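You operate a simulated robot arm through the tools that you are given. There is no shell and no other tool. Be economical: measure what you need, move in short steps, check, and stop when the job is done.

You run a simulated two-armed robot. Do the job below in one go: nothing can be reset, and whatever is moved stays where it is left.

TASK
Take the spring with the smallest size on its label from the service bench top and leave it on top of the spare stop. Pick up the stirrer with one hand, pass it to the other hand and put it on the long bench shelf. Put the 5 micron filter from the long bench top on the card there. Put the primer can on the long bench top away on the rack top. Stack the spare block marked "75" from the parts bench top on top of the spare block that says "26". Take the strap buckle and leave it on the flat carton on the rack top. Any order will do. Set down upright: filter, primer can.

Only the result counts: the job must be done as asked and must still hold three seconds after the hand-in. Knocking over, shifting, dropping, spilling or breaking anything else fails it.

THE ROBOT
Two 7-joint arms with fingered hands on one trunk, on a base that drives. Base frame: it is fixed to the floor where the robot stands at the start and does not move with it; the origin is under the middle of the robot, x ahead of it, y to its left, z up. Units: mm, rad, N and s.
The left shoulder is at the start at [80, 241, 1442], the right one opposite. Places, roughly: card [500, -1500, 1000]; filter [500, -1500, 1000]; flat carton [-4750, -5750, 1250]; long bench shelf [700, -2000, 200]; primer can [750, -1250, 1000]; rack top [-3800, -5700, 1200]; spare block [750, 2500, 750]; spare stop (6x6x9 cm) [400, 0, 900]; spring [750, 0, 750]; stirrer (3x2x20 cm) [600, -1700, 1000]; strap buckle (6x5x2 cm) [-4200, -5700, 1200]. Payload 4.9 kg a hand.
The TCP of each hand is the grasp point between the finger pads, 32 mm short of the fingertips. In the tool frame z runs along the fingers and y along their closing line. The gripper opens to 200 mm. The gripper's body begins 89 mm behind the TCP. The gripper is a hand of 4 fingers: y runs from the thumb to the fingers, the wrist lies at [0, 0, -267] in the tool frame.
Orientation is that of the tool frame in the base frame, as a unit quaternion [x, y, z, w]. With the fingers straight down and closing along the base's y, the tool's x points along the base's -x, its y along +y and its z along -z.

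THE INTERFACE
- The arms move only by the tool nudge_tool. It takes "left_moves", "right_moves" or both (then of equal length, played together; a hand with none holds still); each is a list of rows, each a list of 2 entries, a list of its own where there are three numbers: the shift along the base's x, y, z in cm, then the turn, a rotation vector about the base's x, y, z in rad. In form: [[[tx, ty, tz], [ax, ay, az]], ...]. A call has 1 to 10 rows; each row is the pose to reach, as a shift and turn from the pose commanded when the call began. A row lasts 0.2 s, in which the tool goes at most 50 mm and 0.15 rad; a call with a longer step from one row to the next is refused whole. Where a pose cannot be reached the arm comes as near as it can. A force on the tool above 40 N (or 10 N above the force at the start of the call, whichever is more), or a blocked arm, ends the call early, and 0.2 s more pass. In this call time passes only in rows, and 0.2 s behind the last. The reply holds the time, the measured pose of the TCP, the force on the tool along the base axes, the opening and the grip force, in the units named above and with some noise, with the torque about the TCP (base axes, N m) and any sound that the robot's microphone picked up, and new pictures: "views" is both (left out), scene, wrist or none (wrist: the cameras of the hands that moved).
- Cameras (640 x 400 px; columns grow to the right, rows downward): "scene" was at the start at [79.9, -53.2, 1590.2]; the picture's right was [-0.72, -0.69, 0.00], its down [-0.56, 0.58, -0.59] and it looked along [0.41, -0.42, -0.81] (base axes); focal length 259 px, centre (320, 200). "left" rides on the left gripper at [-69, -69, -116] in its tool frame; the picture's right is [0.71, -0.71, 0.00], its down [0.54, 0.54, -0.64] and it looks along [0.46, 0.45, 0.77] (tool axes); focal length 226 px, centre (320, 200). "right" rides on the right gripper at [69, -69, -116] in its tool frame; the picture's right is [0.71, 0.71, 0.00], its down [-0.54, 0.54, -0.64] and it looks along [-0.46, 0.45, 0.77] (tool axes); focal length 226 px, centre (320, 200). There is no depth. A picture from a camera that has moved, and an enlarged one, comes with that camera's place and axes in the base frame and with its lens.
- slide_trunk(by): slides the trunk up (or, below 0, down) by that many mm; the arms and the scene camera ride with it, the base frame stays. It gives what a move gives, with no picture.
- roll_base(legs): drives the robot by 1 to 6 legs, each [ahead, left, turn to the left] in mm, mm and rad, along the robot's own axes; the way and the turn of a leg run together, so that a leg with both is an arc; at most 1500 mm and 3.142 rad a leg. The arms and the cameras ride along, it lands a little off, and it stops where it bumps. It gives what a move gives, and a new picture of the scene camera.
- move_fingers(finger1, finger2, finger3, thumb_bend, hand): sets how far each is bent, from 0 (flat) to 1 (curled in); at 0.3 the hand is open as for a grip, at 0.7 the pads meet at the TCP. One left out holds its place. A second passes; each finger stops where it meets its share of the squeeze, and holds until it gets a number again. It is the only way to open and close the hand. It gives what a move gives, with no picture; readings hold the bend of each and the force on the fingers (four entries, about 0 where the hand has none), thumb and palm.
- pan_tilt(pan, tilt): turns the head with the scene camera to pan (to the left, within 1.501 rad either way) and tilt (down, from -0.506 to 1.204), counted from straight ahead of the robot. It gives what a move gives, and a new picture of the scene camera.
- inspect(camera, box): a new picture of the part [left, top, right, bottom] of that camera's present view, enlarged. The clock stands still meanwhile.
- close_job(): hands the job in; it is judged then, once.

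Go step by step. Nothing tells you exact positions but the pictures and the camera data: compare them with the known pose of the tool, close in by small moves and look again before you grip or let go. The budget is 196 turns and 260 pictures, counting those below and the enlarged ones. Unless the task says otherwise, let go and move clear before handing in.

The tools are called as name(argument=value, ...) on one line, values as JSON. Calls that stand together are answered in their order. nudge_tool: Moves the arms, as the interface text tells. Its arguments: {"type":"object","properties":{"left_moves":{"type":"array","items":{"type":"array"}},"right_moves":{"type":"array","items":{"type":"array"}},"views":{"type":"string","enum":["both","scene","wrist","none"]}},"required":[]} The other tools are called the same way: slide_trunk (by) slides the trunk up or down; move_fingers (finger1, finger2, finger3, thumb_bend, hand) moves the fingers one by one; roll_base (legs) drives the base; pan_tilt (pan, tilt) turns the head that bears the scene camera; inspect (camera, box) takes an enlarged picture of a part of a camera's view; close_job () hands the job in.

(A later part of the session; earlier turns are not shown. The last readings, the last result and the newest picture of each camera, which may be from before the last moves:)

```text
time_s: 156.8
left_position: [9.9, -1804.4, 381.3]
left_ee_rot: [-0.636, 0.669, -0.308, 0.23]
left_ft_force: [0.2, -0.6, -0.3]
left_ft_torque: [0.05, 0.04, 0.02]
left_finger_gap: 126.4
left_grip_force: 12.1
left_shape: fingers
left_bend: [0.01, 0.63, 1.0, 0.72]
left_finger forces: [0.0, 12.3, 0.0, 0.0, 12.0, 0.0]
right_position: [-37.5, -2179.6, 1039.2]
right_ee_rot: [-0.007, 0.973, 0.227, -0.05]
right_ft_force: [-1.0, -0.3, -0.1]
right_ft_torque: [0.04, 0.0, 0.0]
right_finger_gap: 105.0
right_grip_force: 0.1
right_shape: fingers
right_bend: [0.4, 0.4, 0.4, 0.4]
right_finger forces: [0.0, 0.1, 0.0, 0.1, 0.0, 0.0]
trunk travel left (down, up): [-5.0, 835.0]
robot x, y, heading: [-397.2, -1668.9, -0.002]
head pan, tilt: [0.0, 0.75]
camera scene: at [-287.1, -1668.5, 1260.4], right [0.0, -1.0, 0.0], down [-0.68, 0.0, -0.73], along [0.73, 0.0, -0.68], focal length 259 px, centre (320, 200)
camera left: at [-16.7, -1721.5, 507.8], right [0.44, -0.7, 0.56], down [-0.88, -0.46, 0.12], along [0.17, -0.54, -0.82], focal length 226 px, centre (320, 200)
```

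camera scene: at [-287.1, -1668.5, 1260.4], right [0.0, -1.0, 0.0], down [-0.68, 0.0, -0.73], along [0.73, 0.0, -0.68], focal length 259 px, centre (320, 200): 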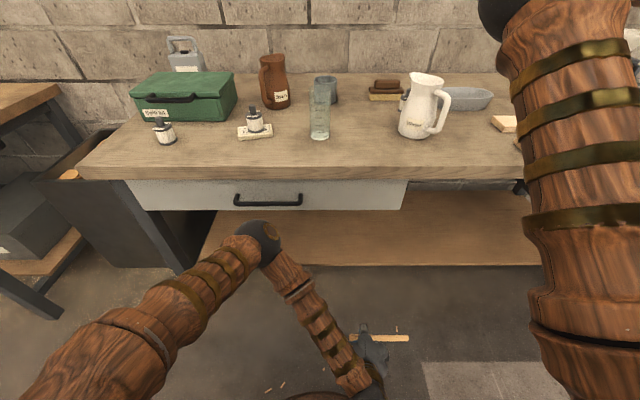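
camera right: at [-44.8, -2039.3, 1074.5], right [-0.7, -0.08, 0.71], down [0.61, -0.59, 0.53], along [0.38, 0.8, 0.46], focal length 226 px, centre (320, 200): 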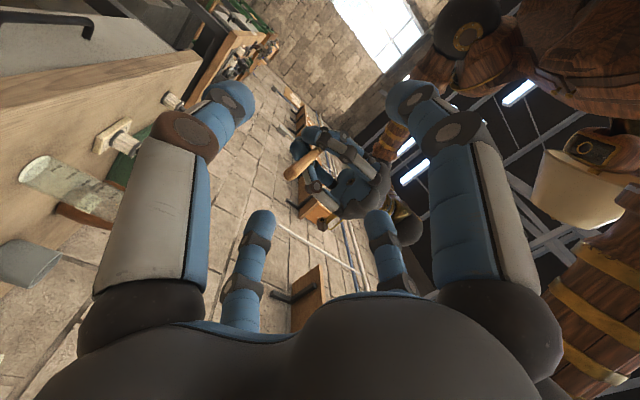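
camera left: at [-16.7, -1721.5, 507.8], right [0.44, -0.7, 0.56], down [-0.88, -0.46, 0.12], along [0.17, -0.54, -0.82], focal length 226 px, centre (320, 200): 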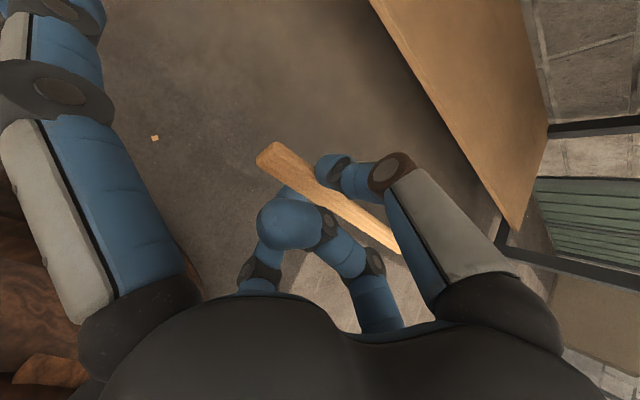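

The stick is level and in front of the shelf. I'll reach forward with the arm, watching the elbow against the bench front.

nudge_tool(left_moves=[[[4.5, 0, 0], [0, 0, 0]], [[9, 0, 0], [0, 0, 0]], [[13.5, 0, 0], [0, 0, 0]], [[18, 0, 0], [0, 0, 0]], [[22.5, 0, 0], [0, 0, 0]]], views="both")

```text
time_s: 158.0
left_position: [236.0, -1804.3, 382.0]
left_ee_rot: [-0.636, 0.67, -0.308, 0.229]
left_ft_force: [-0.5, -0.1, -0.6]
left_ft_torque: [0.02, 0.01, 0.0]
left_finger_gap: 126.3
left_grip_force: 12.3
left_shape: fingers
left_bend: [0.01, 0.63, 1.0, 0.72]
left_finger forces: [0.0, 12.3, 0.1, 0.1, 11.9, 0.0]
right_position: [-37.2, -2178.5, 1038.0]
right_ee_rot: [-0.007, 0.973, 0.227, -0.051]
right_ft_force: [0.6, 1.0, 0.6]
right_ft_torque: [-0.02, 0.02, -0.01]
right_finger_gap: 105.0
right_grip_force: 0.1
right_shape: fingers
right_bend: [0.4, 0.4, 0.4, 0.4]
right_finger forces: [0.1, 0.1, 0.1, 0.0, 0.0, 0.1]
trunk travel left (down, up): [-5.0, 835.0]
robot x, y, heading: [-397.7, -1667.7, -0.006]
head pan, tilt: [0.0, 0.75]
camera scene: at [-286.6, -1667.1, 1260.3], right [0.0, -1.0, 0.0], down [-0.68, 0.0, -0.73], along [0.73, 0.0, -0.68], focal length 259 px, centre (320, 200)
camera left: at [209.0, -1722.0, 507.8], right [0.44, -0.7, 0.56], down [-0.88, -0.46, 0.12], along [0.17, -0.54, -0.82], focal length 226 px, centre (320, 200)
```

scene: 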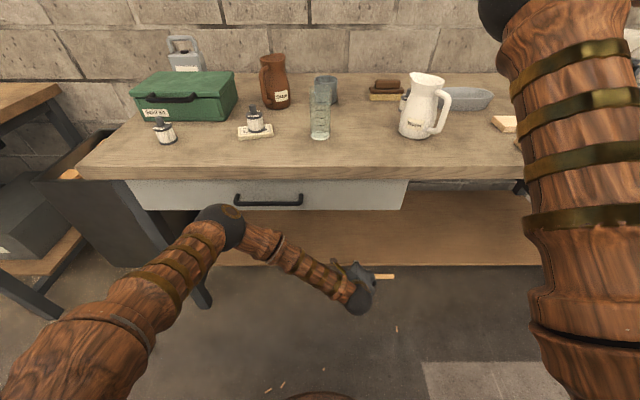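
left: 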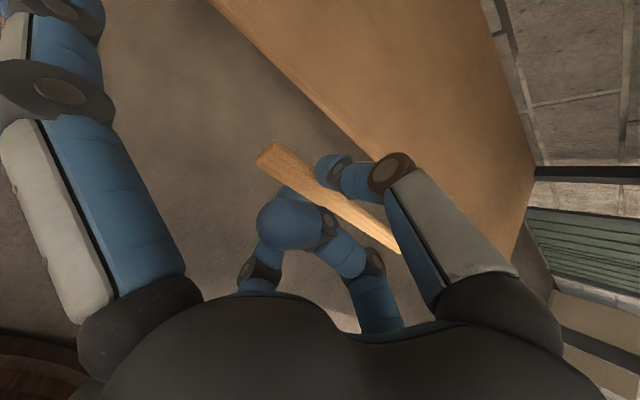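

nudge_tool(left_moves=[[[4, 0, 0], [0, 0, 0]], [[8, 0, 0], [0, 0, 0]], [[12, 0, 0], [0, 0, 0]], [[16, 0, -1], [0, 0, 0]], [[16.5, 0, -4], [0, 0, 0]]], views="both")

```text
time_s: 159.2
left_position: [402.6, -1804.1, 340.7]
left_ee_rot: [-0.637, 0.669, -0.307, 0.229]
left_ft_force: [-0.6, -0.1, 0.0]
left_ft_torque: [0.03, 0.01, 0.0]
left_finger_gap: 126.5
left_grip_force: 11.7
left_shape: fingers
left_bend: [0.01, 0.63, 1.0, 0.72]
left_finger forces: [0.0, 12.3, 0.0, 0.1, 12.1, 0.0]
right_position: [-38.2, -2178.7, 1037.2]
right_ee_rot: [-0.008, 0.973, 0.227, -0.052]
right_ft_force: [0.0, -0.3, -0.3]
right_ft_torque: [0.01, 0.03, -0.04]
right_finger_gap: 105.3
right_grip_force: 0.0
right_shape: fingers
right_bend: [0.4, 0.4, 0.4, 0.4]
right_finger forces: [0.0, 0.1, 0.0, 0.0, 0.0, 0.0]
trunk travel left (down, up): [-5.0, 835.0]
robot x, y, heading: [-398.8, -1665.5, -0.003]
head pan, tilt: [0.0, 0.75]
camera scene: at [-286.7, -1667.7, 1260.4], right [0.0, -1.0, 0.0], down [-0.68, 0.0, -0.73], along [0.73, 0.0, -0.68], focal length 259 px, centre (320, 200)
camera left: at [374.8, -1721.4, 468.3], right [0.44, -0.7, 0.56], down [-0.88, -0.46, 0.12], along [0.17, -0.54, -0.82], focal length 226 px, centre (320, 200)
```

scene: 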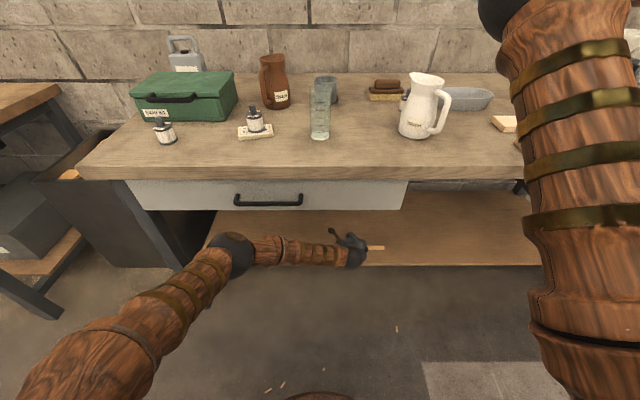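
left: 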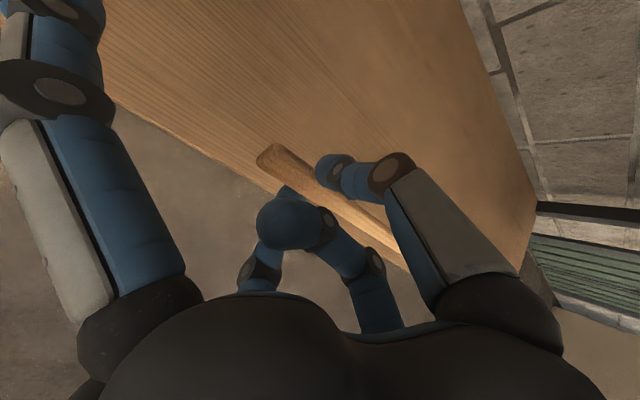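

Over the shelf. I'll go 4 cm deeper and lower to contact.

nudge_tool(left_moves=[[[4, 0, 0], [0, 0, 0]], [[4.5, 0, -1.5], [0, 0, 0]]], views="none")

nudge_tool(left_moves=[[[0, 0, -0.3], [0, 0, 0]], [[0, 0, -0.6], [0, 0, 0]]], views="none")

nudge_tool(left_moves=[[[0, 0, -0.2], [0, 0, 0]], [[0, 0, -0.4], [0, 0, 0]]], views="wrist")

```text
time_s: 159.8
left_position: [445.1, -1804.2, 327.4]
left_ee_rot: [-0.636, 0.67, -0.307, 0.229]
left_ft_force: [-0.3, -0.2, -0.7]
left_ft_torque: [0.0, 0.03, -0.01]
left_finger_gap: 126.3
left_grip_force: 12.5
left_shape: fingers
left_bend: [0.01, 0.63, 1.0, 0.72]
left_finger forces: [0.1, 12.2, 0.1, 0.0, 12.1, 0.0]
right_position: [-37.5, -2179.6, 1038.9]
right_ee_rot: [-0.007, 0.972, 0.227, -0.051]
right_ft_force: [-0.2, -0.8, 0.5]
right_ft_torque: [0.01, 0.0, -0.01]
right_finger_gap: 105.0
right_grip_force: 0.0
right_shape: fingers
right_bend: [0.4, 0.4, 0.4, 0.4]
right_finger forces: [0.0, 0.0, 0.0, 0.1, 0.1, 0.0]
trunk travel left (down, up): [-5.0, 835.0]
robot x, y, heading: [-394.1, -1666.9, -0.006]
head pan, tilt: [0.0, 0.75]
```

```text
time_s: 160.4
left_position: [446.5, -1803.4, 322.3]
left_ee_rot: [-0.636, 0.669, -0.307, 0.229]
left_ft_force: [0.0, 1.3, -0.5]
left_ft_torque: [0.02, 0.03, 0.02]
left_finger_gap: 126.2
left_grip_force: 11.9
left_shape: fingers
left_bend: [0.01, 0.63, 1.0, 0.72]
left_finger forces: [0.0, 12.3, 0.0, 0.1, 12.1, 0.0]
right_position: [-37.2, -2179.0, 1037.8]
right_ee_rot: [-0.008, 0.973, 0.227, -0.051]
right_ft_force: [-0.4, 0.2, 0.4]
right_ft_torque: [0.02, -0.01, -0.03]
right_finger_gap: 105.2
right_grip_force: 0.1
right_shape: fingers
right_bend: [0.4, 0.4, 0.4, 0.4]
right_finger forces: [0.1, 0.0, 0.0, 0.1, 0.0, 0.1]
trunk travel left (down, up): [-5.0, 835.0]
robot x, y, heading: [-396.4, -1663.7, 0.003]
head pan, tilt: [0.0, 0.75]
```

```text
time_s: 161.0
left_position: [446.5, -1803.7, 316.8]
left_ee_rot: [-0.636, 0.669, -0.308, 0.23]
left_ft_force: [-0.4, 0.6, 0.6]
left_ft_torque: [0.02, -0.01, -0.04]
left_finger_gap: 126.4
left_grip_force: 12.1
left_shape: fingers
left_bend: [0.01, 0.63, 1.0, 0.72]
left_finger forces: [0.1, 12.2, 0.0, 0.0, 12.1, 0.1]
right_position: [-38.0, -2179.8, 1039.0]
right_ee_rot: [-0.008, 0.972, 0.228, -0.05]
right_ft_force: [-0.1, -0.4, -0.2]
right_ft_torque: [-0.04, 0.02, 0.04]
right_finger_gap: 105.1
right_grip_force: 0.1
right_shape: fingers
right_bend: [0.4, 0.4, 0.4, 0.4]
right_finger forces: [0.1, 0.0, 0.0, 0.1, 0.0, 0.0]
trunk travel left (down, up): [-5.0, 835.0]
robot x, y, heading: [-404.0, -1664.6, -0.002]
head pan, tilt: [0.0, 0.75]
camera left: at [418.9, -1721.2, 443.8], right [0.44, -0.7, 0.56], down [-0.88, -0.46, 0.12], along [0.17, -0.54, -0.82], focal length 226 px, centre (320, 200)
```

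left: 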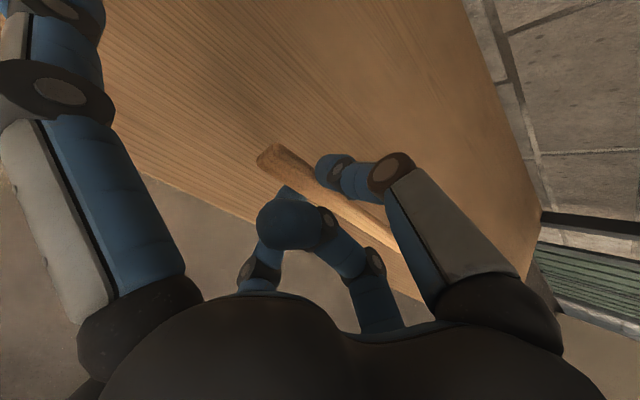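

No contact yet; I'll continue down.

nudge_tool(left_moves=[[[0, 0, -0.3], [0, 0, 0]], [[0, 0, -0.6], [0, 0, 0]]], views="none")

nudge_tool(left_moves=[[[0, 0, -0.2], [0, 0, 0]], [[0, 0, -0.4], [0, 0, 0]]], views="none")

nudge_tool(left_moves=[[[0, 0, -0.2], [0, 0, 0]], [[0, 0, -0.4], [0, 0, 0]]], views="wrist")

```text
time_s: 161.6
left_position: [445.0, -1804.0, 311.6]
left_ee_rot: [-0.636, 0.67, -0.307, 0.229]
left_ft_force: [0.6, 1.3, 0.2]
left_ft_torque: [0.03, -0.02, 0.0]
left_finger_gap: 126.3
left_grip_force: 12.5
left_shape: fingers
left_bend: [0.01, 0.63, 1.0, 0.72]
left_finger forces: [0.0, 12.4, 0.0, 0.1, 12.1, 0.0]
right_position: [-38.2, -2181.4, 1038.4]
right_ee_rot: [-0.007, 0.972, 0.227, -0.052]
right_ft_force: [-0.7, -1.0, -0.2]
right_ft_torque: [0.02, 0.01, 0.0]
right_finger_gap: 105.1
right_grip_force: 0.1
right_shape: fingers
right_bend: [0.4, 0.4, 0.4, 0.4]
right_finger forces: [0.1, 0.1, 0.0, 0.1, 0.0, 0.0]
trunk travel left (down, up): [-5.0, 835.0]
robot x, y, heading: [-399.7, -1662.3, -0.002]
head pan, tilt: [0.0, 0.75]
```

```text
time_s: 162.2
left_position: [445.4, -1804.2, 307.6]
left_ee_rot: [-0.636, 0.67, -0.308, 0.229]
left_ft_force: [-0.4, 0.2, -0.4]
left_ft_torque: [0.03, -0.06, -0.03]
left_finger_gap: 126.2
left_grip_force: 12.0
left_shape: fingers
left_bend: [0.01, 0.63, 1.0, 0.72]
left_finger forces: [0.0, 12.4, 0.0, 0.0, 12.1, 0.0]
right_position: [-37.5, -2179.6, 1038.0]
right_ee_rot: [-0.007, 0.972, 0.228, -0.052]
right_ft_force: [-0.2, 0.3, 0.5]
right_ft_torque: [-0.05, -0.01, 0.0]
right_finger_gap: 105.0
right_grip_force: 0.1
right_shape: fingers
right_bend: [0.4, 0.4, 0.4, 0.4]
right_finger forces: [0.0, 0.0, 0.0, 0.0, 0.1, 0.0]
trunk travel left (down, up): [-5.0, 835.0]
robot x, y, heading: [-399.2, -1666.5, -0.004]
head pan, tilt: [0.0, 0.75]
```

```text
time_s: 162.8
left_position: [445.1, -1802.8, 303.7]
left_ee_rot: [-0.637, 0.669, -0.307, 0.229]
left_ft_force: [0.3, 0.3, -1.2]
left_ft_torque: [-0.01, -0.01, 0.0]
left_finger_gap: 126.2
left_grip_force: 11.6
left_shape: fingers
left_bend: [0.01, 0.63, 1.0, 0.72]
left_finger forces: [0.0, 12.4, 0.1, 0.0, 12.1, 0.1]
right_position: [-36.0, -2180.1, 1037.9]
right_ee_rot: [-0.009, 0.972, 0.227, -0.051]
right_ft_force: [0.5, -0.3, 0.1]
right_ft_torque: [-0.01, 0.0, 0.01]
right_finger_gap: 105.4
right_grip_force: 0.0
right_shape: fingers
right_bend: [0.4, 0.4, 0.4, 0.4]
right_finger forces: [0.0, 0.0, 0.0, 0.1, 0.0, 0.0]
trunk travel left (down, up): [-5.0, 835.0]
robot x, y, heading: [-397.4, -1667.9, -0.0]
head pan, tilt: [0.0, 0.75]
camera left: at [418.8, -1721.6, 429.8], right [0.44, -0.7, 0.56], down [-0.88, -0.46, 0.12], along [0.17, -0.54, -0.82], focal length 226 px, centre (320, 200)
```

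left: 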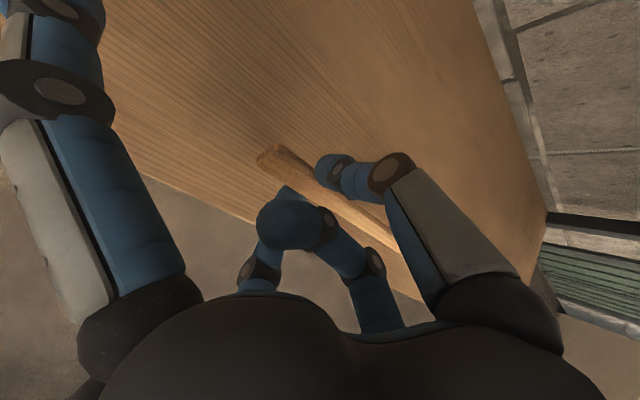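

The shelf top must be nearer z 220, with its front edge near x 405. I'll go 2 cm deeper and keep lowering.

nudge_tool(left_moves=[[[1.5, 0, -1], [0, 0, 0]], [[2.5, 0, -2.2], [0, 0, 0]]], views="none")

nudge_tool(left_moves=[[[0, 0, -0.3], [0, 0, 0]], [[0, 0, -0.6], [0, 0, 0]]], views="none")

nudge_tool(left_moves=[[[0, 0, -0.2], [0, 0, 0]], [[0, 0, -0.4], [0, 0, 0]]], views="wrist")

```text
time_s: 163.4
left_position: [468.6, -1799.5, 283.3]
left_ee_rot: [-0.637, 0.669, -0.307, 0.229]
left_ft_force: [-0.3, 0.0, -0.1]
left_ft_torque: [0.03, 0.0, 0.01]
left_finger_gap: 126.2
left_grip_force: 12.0
left_shape: fingers
left_bend: [0.01, 0.63, 1.0, 0.72]
left_finger forces: [0.0, 12.4, 0.0, 0.1, 12.0, 0.0]
left hand out of reach, approached as far as the arm can: row 2
right_position: [-38.2, -2179.9, 1038.7]
right_ee_rot: [-0.008, 0.973, 0.227, -0.051]
right_ft_force: [0.2, 0.2, -0.6]
right_ft_torque: [-0.03, -0.05, 0.0]
right_finger_gap: 105.0
right_grip_force: 0.0
right_shape: fingers
right_bend: [0.4, 0.4, 0.4, 0.4]
right_finger forces: [0.0, 0.0, 0.0, 0.0, 0.0, 0.1]
trunk travel left (down, up): [-5.0, 835.0]
robot x, y, heading: [-400.1, -1669.4, 0.001]
head pan, tilt: [0.0, 0.75]
```

```text
time_s: 164.0
left_position: [467.2, -1798.1, 277.8]
left_ee_rot: [-0.636, 0.669, -0.308, 0.23]
left_ft_force: [0.4, -0.1, 0.1]
left_ft_torque: [0.0, -0.04, 0.0]
left_finger_gap: 126.3
left_grip_force: 12.4
left_shape: fingers
left_bend: [0.01, 0.63, 1.0, 0.72]
left_finger forces: [0.1, 12.2, 0.0, 0.0, 12.1, 0.0]
right_position: [-38.0, -2179.6, 1038.4]
right_ee_rot: [-0.008, 0.973, 0.226, -0.05]
right_ft_force: [1.1, -0.3, 0.4]
right_ft_torque: [0.01, -0.03, 0.02]
right_finger_gap: 105.2
right_grip_force: 0.0
right_shape: fingers
right_bend: [0.4, 0.4, 0.4, 0.4]
right_finger forces: [0.0, 0.0, 0.0, 0.1, 0.0, 0.0]
trunk travel left (down, up): [-5.0, 835.0]
robot x, y, heading: [-398.3, -1667.0, -0.004]
head pan, tilt: [0.0, 0.75]
```

```text
time_s: 164.6
left_position: [468.9, -1799.1, 276.7]
left_ee_rot: [-0.637, 0.669, -0.308, 0.23]
left_ft_force: [0.7, -0.3, 0.1]
left_ft_torque: [0.01, -0.03, -0.03]
left_finger_gap: 126.0
left_grip_force: 12.1
left_shape: fingers
left_bend: [0.01, 0.63, 1.0, 0.72]
left_finger forces: [0.0, 12.3, 0.0, 0.0, 12.1, 0.0]
left hand out of reach, approached as far as the arm can: row 2
right_position: [-37.7, -2179.6, 1039.4]
right_ee_rot: [-0.008, 0.972, 0.228, -0.051]
right_ft_force: [0.5, 0.1, -0.9]
right_ft_torque: [0.0, 0.0, -0.02]
right_finger_gap: 105.0
right_grip_force: 0.0
right_shape: fingers
right_bend: [0.4, 0.4, 0.4, 0.4]
right_finger forces: [0.0, 0.0, 0.1, 0.0, 0.0, 0.1]
trunk travel left (down, up): [-5.0, 835.0]
robot x, y, heading: [-396.7, -1670.4, 0.001]
head pan, tilt: [0.0, 0.75]
camera left: at [439.5, -1716.7, 403.9], right [0.44, -0.7, 0.56], down [-0.88, -0.46, 0.12], along [0.17, -0.54, -0.82], focal length 226 px, centre (320, 200)
```

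left: 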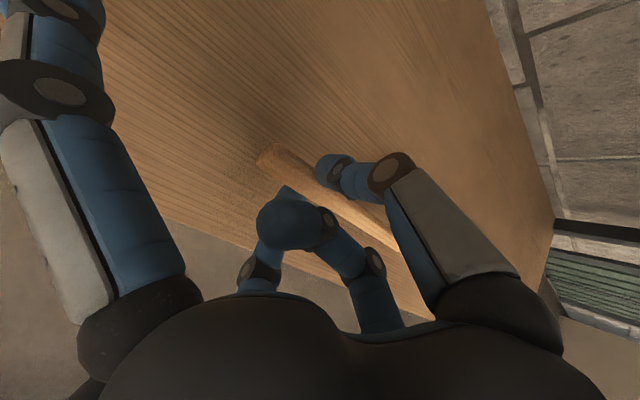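

The arm is at full reach, so I'll bring the base 6 cm forward and then continue down.

roll_base(legs=[[60, 0, 0]])

nudge_tool(left_moves=[[[-1.5, 0, -0.4], [0, 0, 0]], [[-3, 0, -0.8], [0, 0, 0]]], views="none")

nudge_tool(left_moves=[[[0, 0, -0.2], [0, 0, 0]], [[0, 0, -0.4], [0, 0, 0]]], views="wrist")

```text
time_s: 165.6
left_position: [525.5, -1799.3, 275.8]
left_ee_rot: [-0.636, 0.67, -0.308, 0.229]
left_ft_force: [0.0, 0.9, -0.6]
left_ft_torque: [0.0, -0.04, 0.02]
left_finger_gap: 126.3
left_grip_force: 12.0
left_shape: fingers
left_bend: [0.01, 0.63, 1.0, 0.72]
left_finger forces: [0.0, 12.3, 0.0, 0.0, 12.1, 0.0]
right_position: [22.5, -2178.7, 1036.7]
right_ee_rot: [-0.008, 0.973, 0.227, -0.051]
right_ft_force: [0.9, 0.3, -0.3]
right_ft_torque: [-0.01, 0.08, 0.02]
right_finger_gap: 105.2
right_grip_force: 0.1
right_shape: fingers
right_bend: [0.4, 0.4, 0.4, 0.4]
right_finger forces: [0.0, 0.0, 0.0, 0.1, 0.1, 0.0]
trunk travel left (down, up): [-5.0, 835.0]
robot x, y, heading: [-339.3, -1670.1, -0.002]
head pan, tilt: [0.0, 0.75]
camera scene: at [-226.3, -1667.7, 1260.2], right [0.0, -1.0, 0.0], down [-0.68, 0.0, -0.73], along [0.73, 0.0, -0.68], focal length 259 px, centre (320, 200)
```

scene: 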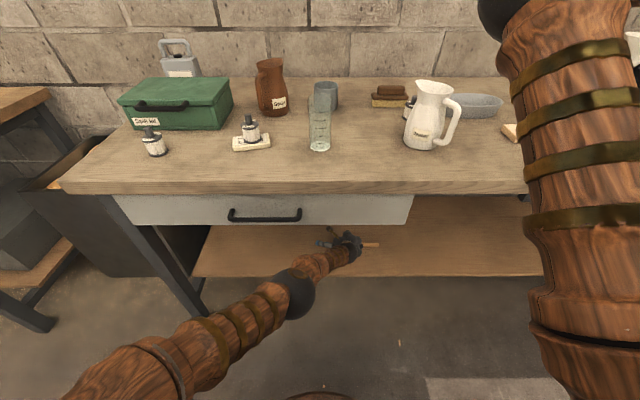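

```text
time_s: 166.2
left_position: [504.3, -1805.1, 260.8]
left_ee_rot: [-0.636, 0.669, -0.308, 0.23]
left_ft_force: [-0.3, 0.5, -0.2]
left_ft_torque: [-0.01, 0.02, -0.05]
left_finger_gap: 126.2
left_grip_force: 12.1
left_shape: fingers
left_bend: [0.01, 0.63, 1.0, 0.72]
left_finger forces: [0.0, 12.3, 0.0, 0.0, 12.0, 0.0]
left hand out of reach, approached as far as the arm can: row 1, 2
right_position: [21.9, -2178.9, 1038.3]
right_ee_rot: [-0.008, 0.973, 0.227, -0.051]
right_ft_force: [0.1, 0.2, -0.4]
right_ft_torque: [0.02, 0.02, 0.01]
right_finger_gap: 105.3
right_grip_force: 0.1
right_shape: fingers
right_bend: [0.4, 0.4, 0.4, 0.4]
right_finger forces: [0.0, 0.0, 0.0, 0.0, 0.0, 0.0]
trunk travel left (down, up): [-5.0, 835.0]
robot x, y, heading: [-340.7, -1666.4, -0.003]
head pan, tilt: [0.0, 0.75]
```

```text
time_s: 166.8
left_position: [505.1, -1805.5, 256.6]
left_ee_rot: [-0.636, 0.669, -0.309, 0.229]
left_ft_force: [0.5, 0.2, -0.4]
left_ft_torque: [0.0, -0.01, 0.05]
left_finger_gap: 126.2
left_grip_force: 12.1
left_shape: fingers
left_bend: [0.01, 0.63, 1.0, 0.72]
left_finger forces: [0.0, 12.3, 0.0, 0.1, 11.9, 0.1]
right_position: [21.5, -2179.1, 1038.2]
right_ee_rot: [-0.008, 0.972, 0.228, -0.051]
right_ft_force: [0.4, 0.3, 0.7]
right_ft_torque: [-0.04, 0.0, -0.02]
right_finger_gap: 105.1
right_grip_force: 0.0
right_shape: fingers
right_bend: [0.4, 0.4, 0.4, 0.4]
right_finger forces: [0.1, 0.0, 0.0, 0.0, 0.0, 0.1]
trunk travel left (down, up): [-5.0, 835.0]
robot x, y, heading: [-338.4, -1668.0, -0.003]
head pan, tilt: [0.0, 0.75]
camera left: at [476.8, -1722.6, 383.7], right [0.44, -0.7, 0.56], down [-0.88, -0.46, 0.12], along [0.17, -0.54, -0.82], focal length 226 px, centre (320, 200)
```

left: 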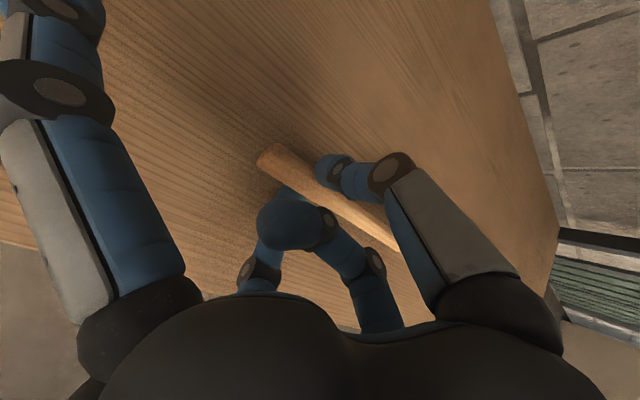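

nudge_tool(left_moves=[[[0, 0, -0.3], [0, 0, 0]], [[0, 0, -0.6], [0, 0, 0]], [[0, 0, -0.8], [0, 0, 0]]], views="none")

nudge_tool(left_moves=[[[0, 0, -0.25], [0, 0, 0]], [[0, 0, -0.5], [0, 0, 0]]], views="none")

nudge_tool(left_moves=[[[0, 0, -0.25], [0, 0, 0]], [[0, 0, -0.5], [0, 0, 0]]], views="wrist")

```text
time_s: 167.6
left_position: [502.1, -1803.3, 255.9]
left_ee_rot: [-0.636, 0.67, -0.307, 0.23]
left_ft_force: [-0.6, -0.1, -0.3]
left_ft_torque: [0.02, 0.02, -0.01]
left_finger_gap: 126.4
left_grip_force: 12.1
left_shape: fingers
left_bend: [0.01, 0.63, 1.0, 0.72]
left_finger forces: [0.0, 12.3, 0.1, 0.0, 12.0, 0.1]
left hand out of reach, approached as far as the arm can: row 2, 3
right_position: [21.7, -2179.5, 1037.7]
right_ee_rot: [-0.008, 0.973, 0.227, -0.051]
right_ft_force: [0.7, -0.2, 0.1]
right_ft_torque: [-0.01, -0.04, -0.01]
right_finger_gap: 105.2
right_grip_force: 0.0
right_shape: fingers
right_bend: [0.4, 0.4, 0.4, 0.4]
right_finger forces: [0.0, 0.1, 0.1, 0.0, 0.0, 0.1]
trunk travel left (down, up): [-5.0, 835.0]
robot x, y, heading: [-342.4, -1667.5, -0.004]
head pan, tilt: [0.0, 0.75]
```

```text
time_s: 168.2
left_position: [501.2, -1801.4, 252.2]
left_ee_rot: [-0.636, 0.669, -0.309, 0.229]
left_ft_force: [-0.3, -0.1, -0.7]
left_ft_torque: [-0.01, 0.02, 0.05]
left_finger_gap: 126.4
left_grip_force: 12.6
left_shape: fingers
left_bend: [0.01, 0.63, 1.0, 0.72]
left_finger forces: [0.0, 12.3, 0.1, 0.0, 12.0, 0.0]
right_position: [21.8, -2179.5, 1038.3]
right_ee_rot: [-0.007, 0.972, 0.227, -0.052]
right_ft_force: [0.0, 0.8, -0.4]
right_ft_torque: [-0.03, 0.01, 0.0]
right_finger_gap: 105.0
right_grip_force: 0.1
right_shape: fingers
right_bend: [0.4, 0.4, 0.4, 0.4]
right_finger forces: [0.0, 0.0, 0.1, 0.0, 0.0, 0.0]
trunk travel left (down, up): [-5.0, 835.0]
robot x, y, heading: [-338.8, -1665.0, -0.001]
head pan, tilt: [0.0, 0.75]
```

```text
time_s: 168.8
left_position: [500.8, -1801.7, 252.6]
left_ee_rot: [-0.636, 0.67, -0.308, 0.229]
left_ft_force: [0.0, 0.0, -0.9]
left_ft_torque: [-0.01, -0.02, 0.04]
left_finger_gap: 126.5
left_grip_force: 12.2
left_shape: fingers
left_bend: [0.01, 0.63, 1.0, 0.72]
left_finger forces: [0.1, 12.3, 0.0, 0.0, 12.0, 0.1]
left hand out of reach, approached as far as the arm can: row 1, 2
right_position: [21.3, -2179.1, 1038.5]
right_ee_rot: [-0.008, 0.973, 0.227, -0.051]
right_ft_force: [-0.9, 0.8, 0.3]
right_ft_torque: [-0.02, 0.02, 0.01]
right_finger_gap: 105.1
right_grip_force: 0.1
right_shape: fingers
right_bend: [0.4, 0.4, 0.4, 0.4]
right_finger forces: [0.0, 0.0, 0.0, 0.1, 0.1, 0.0]
trunk travel left (down, up): [-5.0, 835.0]
robot x, y, heading: [-343.6, -1665.5, 0.001]
head pan, tilt: [0.0, 0.75]
camera left: at [474.0, -1719.9, 378.8], right [0.44, -0.7, 0.56], down [-0.88, -0.46, 0.12], along [0.17, -0.54, -0.82], focal length 226 px, centre (320, 200)
```

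left: 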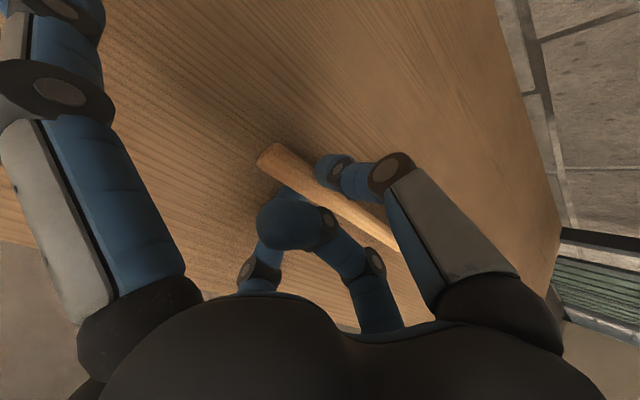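

I'm at vertical reach with the arm stretched. I'll bring the base closer and to the right, then ease the hand back so the arm bends again.

roll_base(legs=[[80, -120, 0]])

nudge_tool(left_moves=[[[-3, 3, 0], [0, 0, 0]], [[-6, 6, 0], [0, 0, 0]], [[-7.5, 9, 0], [0, 0, 0]], [[-7.5, 12, -0.3], [0, 0, 0]]], views="both")

```text
time_s: 170.2
left_position: [579.8, -1920.6, 251.7]
left_ee_rot: [-0.636, 0.669, -0.308, 0.23]
left_ft_force: [0.0, 0.3, 0.5]
left_ft_torque: [0.01, -0.04, 0.0]
left_finger_gap: 126.3
left_grip_force: 11.8
left_shape: fingers
left_bend: [0.01, 0.63, 1.0, 0.72]
left_finger forces: [0.0, 12.3, 0.0, 0.0, 12.0, 0.1]
right_position: [102.2, -2297.7, 1036.6]
right_ee_rot: [-0.008, 0.973, 0.227, -0.052]
right_ft_force: [0.0, 1.5, -0.8]
right_ft_torque: [0.05, 0.0, 0.01]
right_finger_gap: 105.1
right_grip_force: 0.0
right_shape: fingers
right_bend: [0.4, 0.4, 0.4, 0.4]
right_finger forces: [0.0, 0.0, 0.0, 0.0, 0.1, 0.0]
trunk travel left (down, up): [-5.0, 835.0]
robot x, y, heading: [-261.9, -1788.0, 0.001]
head pan, tilt: [0.0, 0.75]
camera scene: at [-148.0, -1787.3, 1260.3], right [0.0, -1.0, 0.0], down [-0.68, 0.0, -0.73], along [0.73, 0.0, -0.68], focal length 259 px, centre (320, 200)
```

scene: 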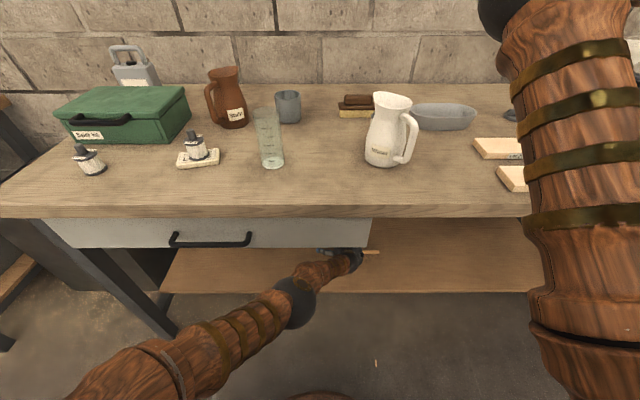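

```text
time_s: 170.8
left_position: [564.1, -1884.8, 222.4]
left_ee_rot: [-0.633, 0.668, -0.314, 0.233]
left_ft_force: [-4.5, 3.3, 33.4]
left_ft_torque: [-0.27, 0.63, -0.08]
left_finger_gap: 129.7
left_grip_force: 43.7
left_shape: fingers
left_bend: [0.0, 0.72, 1.0, 0.65]
left_finger forces: [1.6, 57.5, 0.0, 0.0, 28.1, 0.1]
left hand out of reach, approached as far as the arm can: row 1, 2, 3
right_position: [96.8, -2296.9, 1040.4]
right_ee_rot: [-0.008, 0.973, 0.226, -0.05]
right_ft_force: [1.0, 0.7, -0.8]
right_ft_torque: [-0.03, 0.03, 0.01]
right_finger_gap: 105.2
right_grip_force: 0.1
right_shape: fingers
right_bend: [0.4, 0.4, 0.4, 0.4]
right_finger forces: [0.1, 0.0, 0.0, 0.1, 0.0, 0.1]
trunk travel left (down, up): [-5.0, 835.0]
robot x, y, heading: [-260.2, -1784.8, -0.006]
head pan, tilt: [0.0, 0.75]
stopped in row 3 (left hand): the force on the tool passed its limit at 49 N (the readings are from after the stop); the commanded pose is now the measured one
camera scene: at [-152.5, -1785.8, 1261.1], right [0.0, -1.0, 0.0], down [-0.68, 0.0, -0.73], along [0.73, 0.0, -0.68], focal length 259 px, centre (320, 200)
camera left: at [535.4, -1801.8, 347.9], right [0.43, -0.7, 0.57], down [-0.88, -0.46, 0.11], along [0.18, -0.55, -0.82], focal length 226 px, centre (320, 200)
```

scene: 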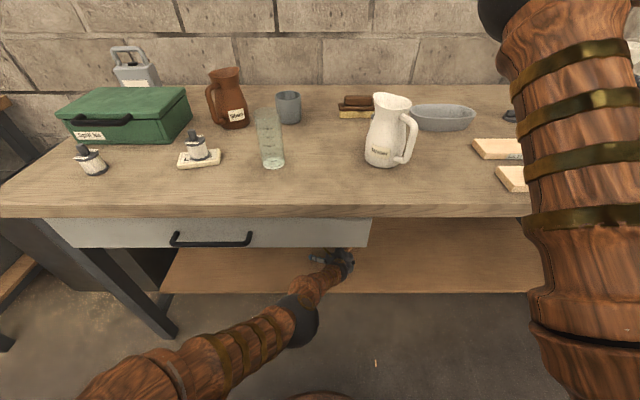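
left: 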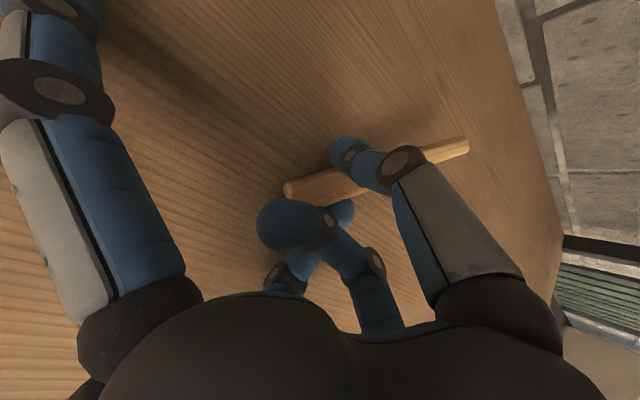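

The hand has met the shelf with the stick at its level. I'll relieve the pressure a little and open the pinch.

nudge_tool(left_moves=[[[0, 0, 0.4], [0, 0, 0]]], views="none")

move_fingers(hand="left", thumb_bend=0.5, finger2=0.64)

inspect(camera="left", box=[180, 80, 520, 300])

```text
time_s: 171.2
left_position: [564.3, -1884.7, 221.8]
left_ee_rot: [-0.634, 0.668, -0.312, 0.232]
left_ft_force: [-5.3, 3.9, 34.5]
left_ft_torque: [-0.35, 0.74, -0.21]
left_finger_gap: 129.5
left_grip_force: 43.7
left_shape: fingers
left_bend: [0.0, 0.72, 1.0, 0.65]
left_finger forces: [1.5, 57.7, 0.1, 0.0, 28.0, 0.0]
right_position: [97.1, -2296.7, 1039.6]
right_ee_rot: [-0.008, 0.973, 0.226, -0.049]
right_ft_force: [-0.1, 0.0, 0.3]
right_ft_torque: [0.02, 0.0, -0.01]
right_finger_gap: 105.0
right_grip_force: 0.0
right_shape: fingers
right_bend: [0.4, 0.4, 0.4, 0.4]
right_finger forces: [0.0, 0.1, 0.0, 0.0, 0.1, 0.1]
trunk travel left (down, up): [-5.0, 835.0]
robot x, y, heading: [-260.5, -1782.8, -0.0]
head pan, tilt: [0.0, 0.75]
```

```text
time_s: 172.2
left_position: [563.5, -1886.4, 219.4]
left_ee_rot: [-0.633, 0.67, -0.312, 0.231]
left_ft_force: [-4.2, -6.7, 19.5]
left_ft_torque: [0.82, 0.13, 0.42]
left_finger_gap: 140.2
left_grip_force: 10.1
left_shape: fingers
left_bend: [0.0, 0.72, 1.0, 0.5]
left_finger forces: [7.0, 12.7, 0.1, 0.0, 0.0, 0.1]
right_position: [98.8, -2298.0, 1037.6]
right_ee_rot: [-0.008, 0.972, 0.227, -0.049]
right_ft_force: [-0.9, 0.7, 0.0]
right_ft_torque: [-0.02, -0.04, -0.01]
right_finger_gap: 105.0
right_grip_force: 0.0
right_shape: fingers
right_bend: [0.4, 0.4, 0.4, 0.4]
right_finger forces: [0.1, 0.1, 0.1, 0.0, 0.0, 0.0]
trunk travel left (down, up): [-5.0, 835.0]
robot x, y, heading: [-260.1, -1786.3, -0.001]
head pan, tilt: [0.0, 0.75]
```

```text
1.82 times, centred on (350, 190) of left
camera zoom: at [535.1, -1803.1, 345.6], right [0.43, -0.7, 0.56], down [-0.88, -0.46, 0.11], along [0.18, -0.55, -0.82], focal length 411 px, centre (266, 218)
```

zoom: 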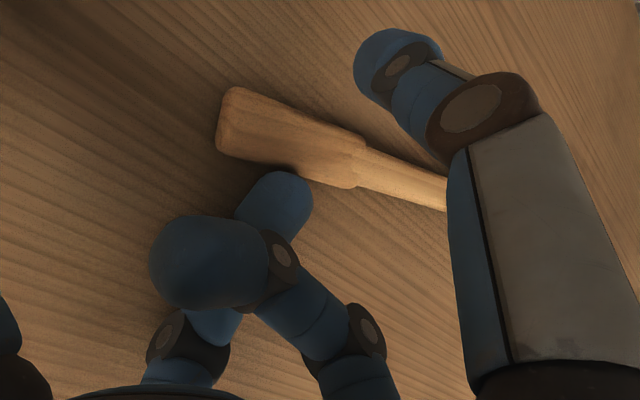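

The stirrer lies free on the shelf. I'll lift the hand off along its own axis and withdraw.

nudge_tool(left_moves=[[[-0.5, 0, 2], [0, 0, 0]], [[-2.5, 0.3, 5], [0, 0, 0]], [[-5, 0.5, 8], [0, 0, 0]], [[-9, 0.5, 10], [0, 0, 0]], [[-13.5, 0.5, 11], [0, 0, 0]], [[-18, 0.5, 12], [0, 0, 0]]], views="both")

```text
time_s: 173.6
left_position: [524.1, -1947.3, 219.6]
left_ee_rot: [-0.633, 0.67, -0.311, 0.231]
left_ft_force: [-2.2, 3.3, 17.2]
left_ft_torque: [0.59, 0.14, -0.16]
left_finger_gap: 139.5
left_grip_force: 8.7
left_shape: fingers
left_bend: [0.0, 0.72, 1.0, 0.5]
left_finger forces: [3.3, 13.5, 0.1, 0.0, 0.0, 0.0]
left hand out of reach, approached as far as the arm can: row 1, 2, 3, 4, 5, 6
right_position: [99.0, -2298.0, 1038.3]
right_ee_rot: [-0.008, 0.972, 0.227, -0.05]
right_ft_force: [0.1, 0.1, -0.2]
right_ft_torque: [0.02, 0.0, 0.01]
right_finger_gap: 105.0
right_grip_force: 0.1
right_shape: fingers
right_bend: [0.4, 0.4, 0.4, 0.4]
right_finger forces: [0.0, 0.1, 0.1, 0.0, 0.0, 0.0]
trunk travel left (down, up): [-5.0, 835.0]
robot x, y, heading: [-261.8, -1790.5, 0.001]
head pan, tilt: [0.0, 0.75]
camera scene: at [-150.4, -1786.0, 1260.7], right [0.0, -1.0, 0.0], down [-0.68, 0.0, -0.73], along [0.73, 0.0, -0.68], focal length 259 px, centre (320, 200)
camera left: at [496.2, -1865.8, 346.3], right [0.43, -0.7, 0.56], down [-0.88, -0.46, 0.11], along [0.18, -0.54, -0.82], focal length 226 px, centre (320, 200)
```

scene: 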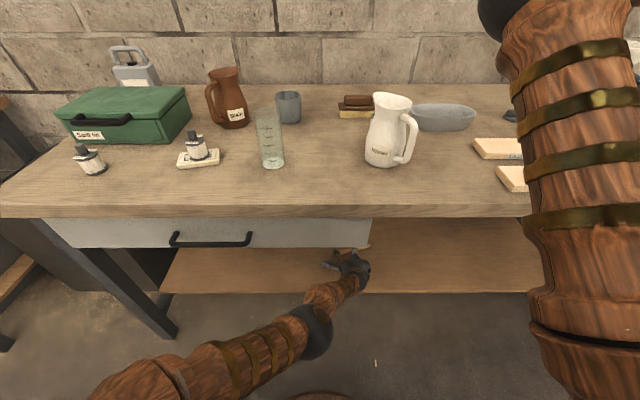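
left: 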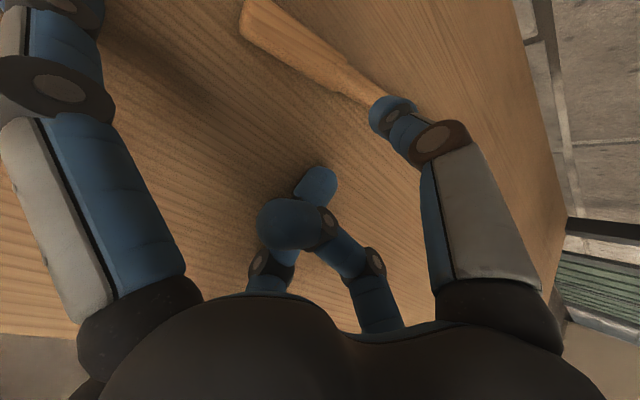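

The arm can't solve that pose, but the stick is clear of the fingers on the shelf. I'll raise the trunk a bit to lift the hand, then roll the base back.

slide_trunk(by=90)

inspect(camera="left", box=[0, 0, 640, 400])

```text
time_s: 174.9
left_position: [524.0, -1948.1, 309.7]
left_ee_rot: [-0.634, 0.67, -0.31, 0.23]
left_ft_force: [-0.7, -0.1, -0.2]
left_ft_torque: [0.0, 0.01, -0.01]
left_finger_gap: 140.2
left_grip_force: 0.0
left_shape: fingers
left_bend: [0.0, 0.64, 1.0, 0.5]
left_finger forces: [0.0, 0.0, 0.1, 0.1, 0.1, 0.0]
right_position: [101.1, -2298.1, 1127.0]
right_ee_rot: [-0.008, 0.972, 0.228, -0.051]
right_ft_force: [0.0, -0.5, 0.6]
right_ft_torque: [0.04, 0.02, -0.01]
right_finger_gap: 104.9
right_grip_force: 0.1
right_shape: fingers
right_bend: [0.4, 0.4, 0.4, 0.4]
right_finger forces: [0.0, 0.0, 0.0, 0.1, 0.1, 0.0]
trunk travel left (down, up): [-95.0, 745.0]
robot x, y, heading: [-260.5, -1785.0, -0.003]
head pan, tilt: [0.0, 0.75]
```

```text
1.00 times, centred on (320, 200) of left (not enlarged: the box is as wide or as high as the picture)
camera zoom: at [496.8, -1865.7, 434.8], right [0.44, -0.7, 0.56], down [-0.88, -0.46, 0.11], along [0.18, -0.54, -0.82], focal length 226 px, centre (320, 200)
```

zoom: 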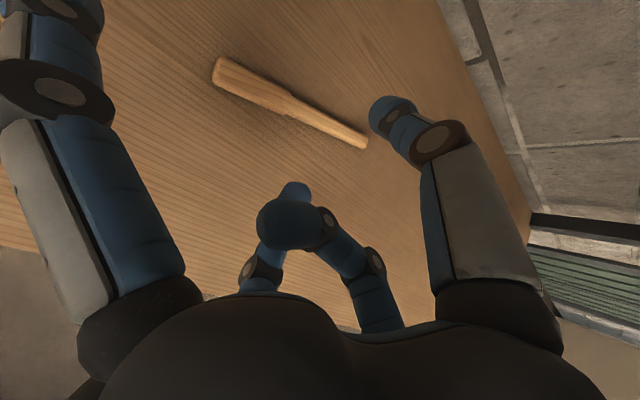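

The stirrer lies on the shelf. I'll roll straight back, raise the trunk again and straighten the left hand.

roll_base(legs=[[-500, 0, 0]])

slide_trunk(by=255)

nudge_tool(left_moves=[[[0, 3, 4], [0, 0.13, 0]], [[0, 6, 8], [0, 0.26, 0]], [[0, 9, 12], [0, 0.39, 0]], [[0, 12, 16], [0, 0.52, 0]], [[0, 15, 20], [0, 0.65, 0]], [[0, 18, 24], [0, 0.785, 0]], [[1, 20, 28], [0, 0.785, 0]], [[2, 22, 32], [0, 0.785, 0]], [[3, 24, 36], [0, 0.785, 0]], [[4, 26, 40], [0, 0.785, 0]]], views="scene")

```text
time_s: 177.8
left_position: [25.2, -1947.3, 309.2]
left_ee_rot: [-0.633, 0.67, -0.312, 0.231]
left_ft_force: [-1.0, 0.0, 0.2]
left_ft_torque: [0.02, 0.02, 0.02]
left_finger_gap: 139.9
left_grip_force: 0.1
left_shape: fingers
left_bend: [0.0, 0.64, 1.0, 0.5]
left_finger forces: [0.0, 0.0, 0.0, 0.0, 0.0, 0.0]
right_position: [-399.2, -2297.3, 1128.5]
right_ee_rot: [-0.007, 0.972, 0.228, -0.051]
right_ft_force: [0.7, 0.2, -0.5]
right_ft_torque: [0.02, -0.03, -0.02]
right_finger_gap: 105.0
right_grip_force: 0.0
right_shape: fingers
right_bend: [0.4, 0.4, 0.4, 0.4]
right_finger forces: [0.0, 0.0, 0.1, 0.0, 0.0, 0.1]
trunk travel left (down, up): [-95.0, 745.0]
robot x, y, heading: [-759.3, -1780.8, -0.006]
head pan, tilt: [0.0, 0.75]
camera scene: at [-647.9, -1784.9, 1350.4], right [0.0, -1.0, 0.0], down [-0.68, 0.0, -0.73], along [0.73, 0.0, -0.68], focal length 259 px, centre (320, 200)
```

scene: 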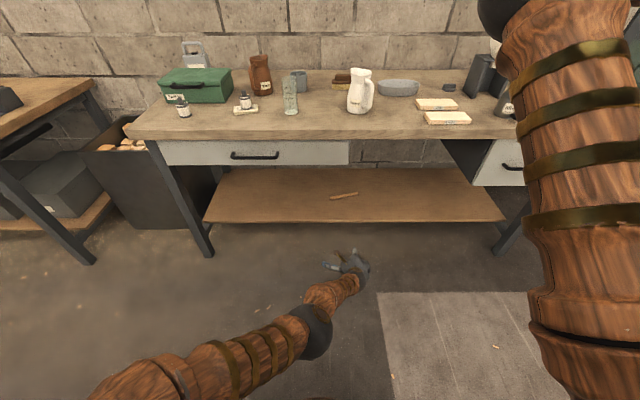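

```text
time_s: 180.4
left_position: [25.7, -1948.7, 564.9]
left_ee_rot: [-0.633, 0.67, -0.311, 0.23]
left_ft_force: [1.6, -0.6, -0.1]
left_ft_torque: [-0.01, 0.01, -0.01]
left_finger_gap: 140.3
left_grip_force: 0.0
left_shape: fingers
left_bend: [0.0, 0.64, 1.0, 0.5]
left_finger forces: [0.1, 0.1, 0.1, 0.0, 0.1, 0.0]
right_position: [-398.3, -2297.0, 1383.7]
right_ee_rot: [-0.007, 0.973, 0.227, -0.051]
right_ft_force: [0.3, -0.1, -0.7]
right_ft_torque: [0.0, -0.04, 0.0]
right_finger_gap: 105.4
right_grip_force: 0.0
right_shape: fingers
right_bend: [0.4, 0.4, 0.4, 0.4]
right_finger forces: [0.0, 0.0, 0.1, 0.0, 0.0, 0.1]
trunk travel left (down, up): [-350.0, 490.0]
robot x, y, heading: [-756.8, -1782.3, -0.005]
head pan, tilt: [0.0, 0.75]
```

```text
time_s: 182.6
left_position: [163.6, -1703.5, 952.7]
left_ee_rot: [-0.704, 0.707, -0.042, -0.046]
left_ft_force: [0.6, -0.5, -0.3]
left_ft_torque: [0.01, -0.04, -0.03]
left_finger_gap: 140.3
left_grip_force: 0.1
left_shape: fingers
left_bend: [0.0, 0.64, 1.0, 0.5]
left_finger forces: [0.0, 0.0, 0.0, 0.0, 0.0, 0.0]
left hand out of reach, approached as far as the arm can: row 1, 2, 3, 4, 5, 6, 7, 8, 9, 10
right_position: [-400.7, -2296.2, 1384.1]
right_ee_rot: [-0.007, 0.973, 0.226, -0.051]
right_ft_force: [-1.1, 0.4, 0.0]
right_ft_torque: [0.01, -0.04, -0.03]
right_finger_gap: 105.1
right_grip_force: 0.1
right_shape: fingers
right_bend: [0.4, 0.4, 0.4, 0.4]
right_finger forces: [0.0, 0.0, 0.0, 0.0, 0.0, 0.0]
trunk travel left (down, up): [-350.0, 490.0]
robot x, y, heading: [-761.0, -1781.4, -0.007]
head pan, tilt: [0.0, 0.75]
camera scene: at [-648.1, -1784.2, 1605.4], right [0.0, -1.0, 0.0], down [-0.68, 0.0, -0.73], along [0.73, 0.0, -0.68], focal length 259 px, centre (320, 200)
```

scene: 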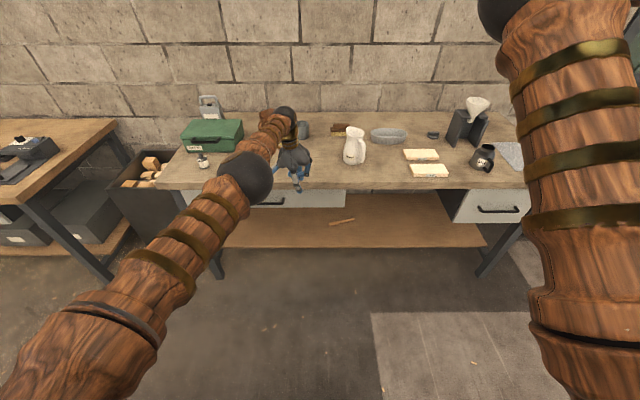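

The stirrer lies alone on the shelf. I'll bring the left arm back to a normal pose and unwind its yaw.

nudge_tool(left_moves=[[[-4, 1.2, 2], [0, 0, -0.13]], [[-8, 2.4, 4], [0, 0, -0.26]], [[-12, 3.6, 6], [0, 0, -0.39]], [[-16, 4.8, 8], [0, 0, -0.52]], [[-20, 6, 10], [0, 0, -0.65]], [[-24, 7.2, 12], [0, 0, -0.78]], [[-28, 8.4, 14], [0, 0, -0.91]], [[-32, 9.6, 16], [0, 0, -1.04]], [[-36, 10.8, 18], [0, 0, -1.17]], [[-40, 12, 20], [0, 0, -1.3]]], right_moves=[[[0, 0, -2], [-0.05, 0, 0]], [[0, 0, -4], [-0.1, 0, 0]], [[0, 0, -6], [-0.15, 0, 0]], [[0, 0, -8], [-0.2, 0, 0]], [[0, 0, -10], [-0.25, 0, 0]], [[0, 0, -12], [-0.3, 0, 0]], [[0, 0, -14], [-0.35, 0, 0]], [[0, 0, -15], [-0.4, 0, 0]], [[0, 0, -15], [-0.44, 0, 0]], [[0, 0, -15], [-0.46, 0, 0]]], views="none")

roll_base(legs=[[450, 380, 0.005]])

```text
time_s: 184.8
left_position: [142.3, -1616.2, 1153.2]
left_ee_rot: [-0.131, 0.989, -0.008, -0.066]
left_ft_force: [0.5, -0.7, -0.1]
left_ft_torque: [0.03, -0.02, 0.03]
left_finger_gap: 140.3
left_grip_force: 0.0
left_shape: fingers
left_bend: [0.0, 0.64, 1.0, 0.5]
left_finger forces: [0.0, 0.1, 0.1, 0.0, 0.0, 0.0]
left hand out of reach, approached as far as the arm can: row 1, 2, 3, 4, 5, 6, 7, 8, 9, 10
right_position: [-399.8, -2296.9, 1234.5]
right_ee_rot: [0.005, 0.999, 0.0, -0.051]
right_ft_force: [-0.3, 0.1, 0.3]
right_ft_torque: [-0.01, -0.05, 0.0]
right_finger_gap: 105.1
right_grip_force: 0.0
right_shape: fingers
right_bend: [0.4, 0.4, 0.4, 0.4]
right_finger forces: [0.0, 0.0, 0.0, 0.1, 0.0, 0.0]
trunk travel left (down, up): [-350.0, 490.0]
robot x, y, heading: [-763.1, -1782.9, -0.005]
head pan, tilt: [0.0, 0.75]
```

```text
time_s: 188.2
left_position: [592.1, -1236.9, 1153.5]
left_ee_rot: [-0.135, 0.989, -0.009, -0.066]
left_ft_force: [-0.3, 0.0, 0.3]
left_ft_torque: [0.02, 0.0, 0.0]
left_finger_gap: 140.2
left_grip_force: 0.2
left_shape: fingers
left_bend: [0.0, 0.64, 1.0, 0.5]
left_finger forces: [0.0, 0.0, 0.1, 0.1, 0.0, 0.1]
right_position: [53.7, -1917.7, 1233.3]
right_ee_rot: [0.003, 0.999, -0.001, -0.05]
right_ft_force: [0.0, 0.2, 0.2]
right_ft_torque: [0.0, -0.02, -0.02]
right_finger_gap: 105.1
right_grip_force: 0.1
right_shape: fingers
right_bend: [0.4, 0.4, 0.4, 0.4]
right_finger forces: [0.0, 0.0, 0.0, 0.0, 0.0, 0.0]
trunk travel left (down, up): [-350.0, 490.0]
robot x, y, heading: [-309.8, -1405.7, 0.003]
head pan, tilt: [0.0, 0.75]
camera scene: at [-196.8, -1407.0, 1605.5], right [0.0, -1.0, 0.0], down [-0.68, 0.0, -0.73], along [0.73, 0.0, -0.68], focal length 259 px, centre (320, 200)
```

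scene: 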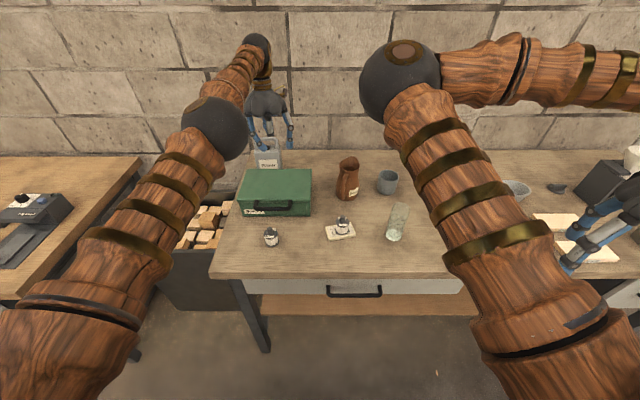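

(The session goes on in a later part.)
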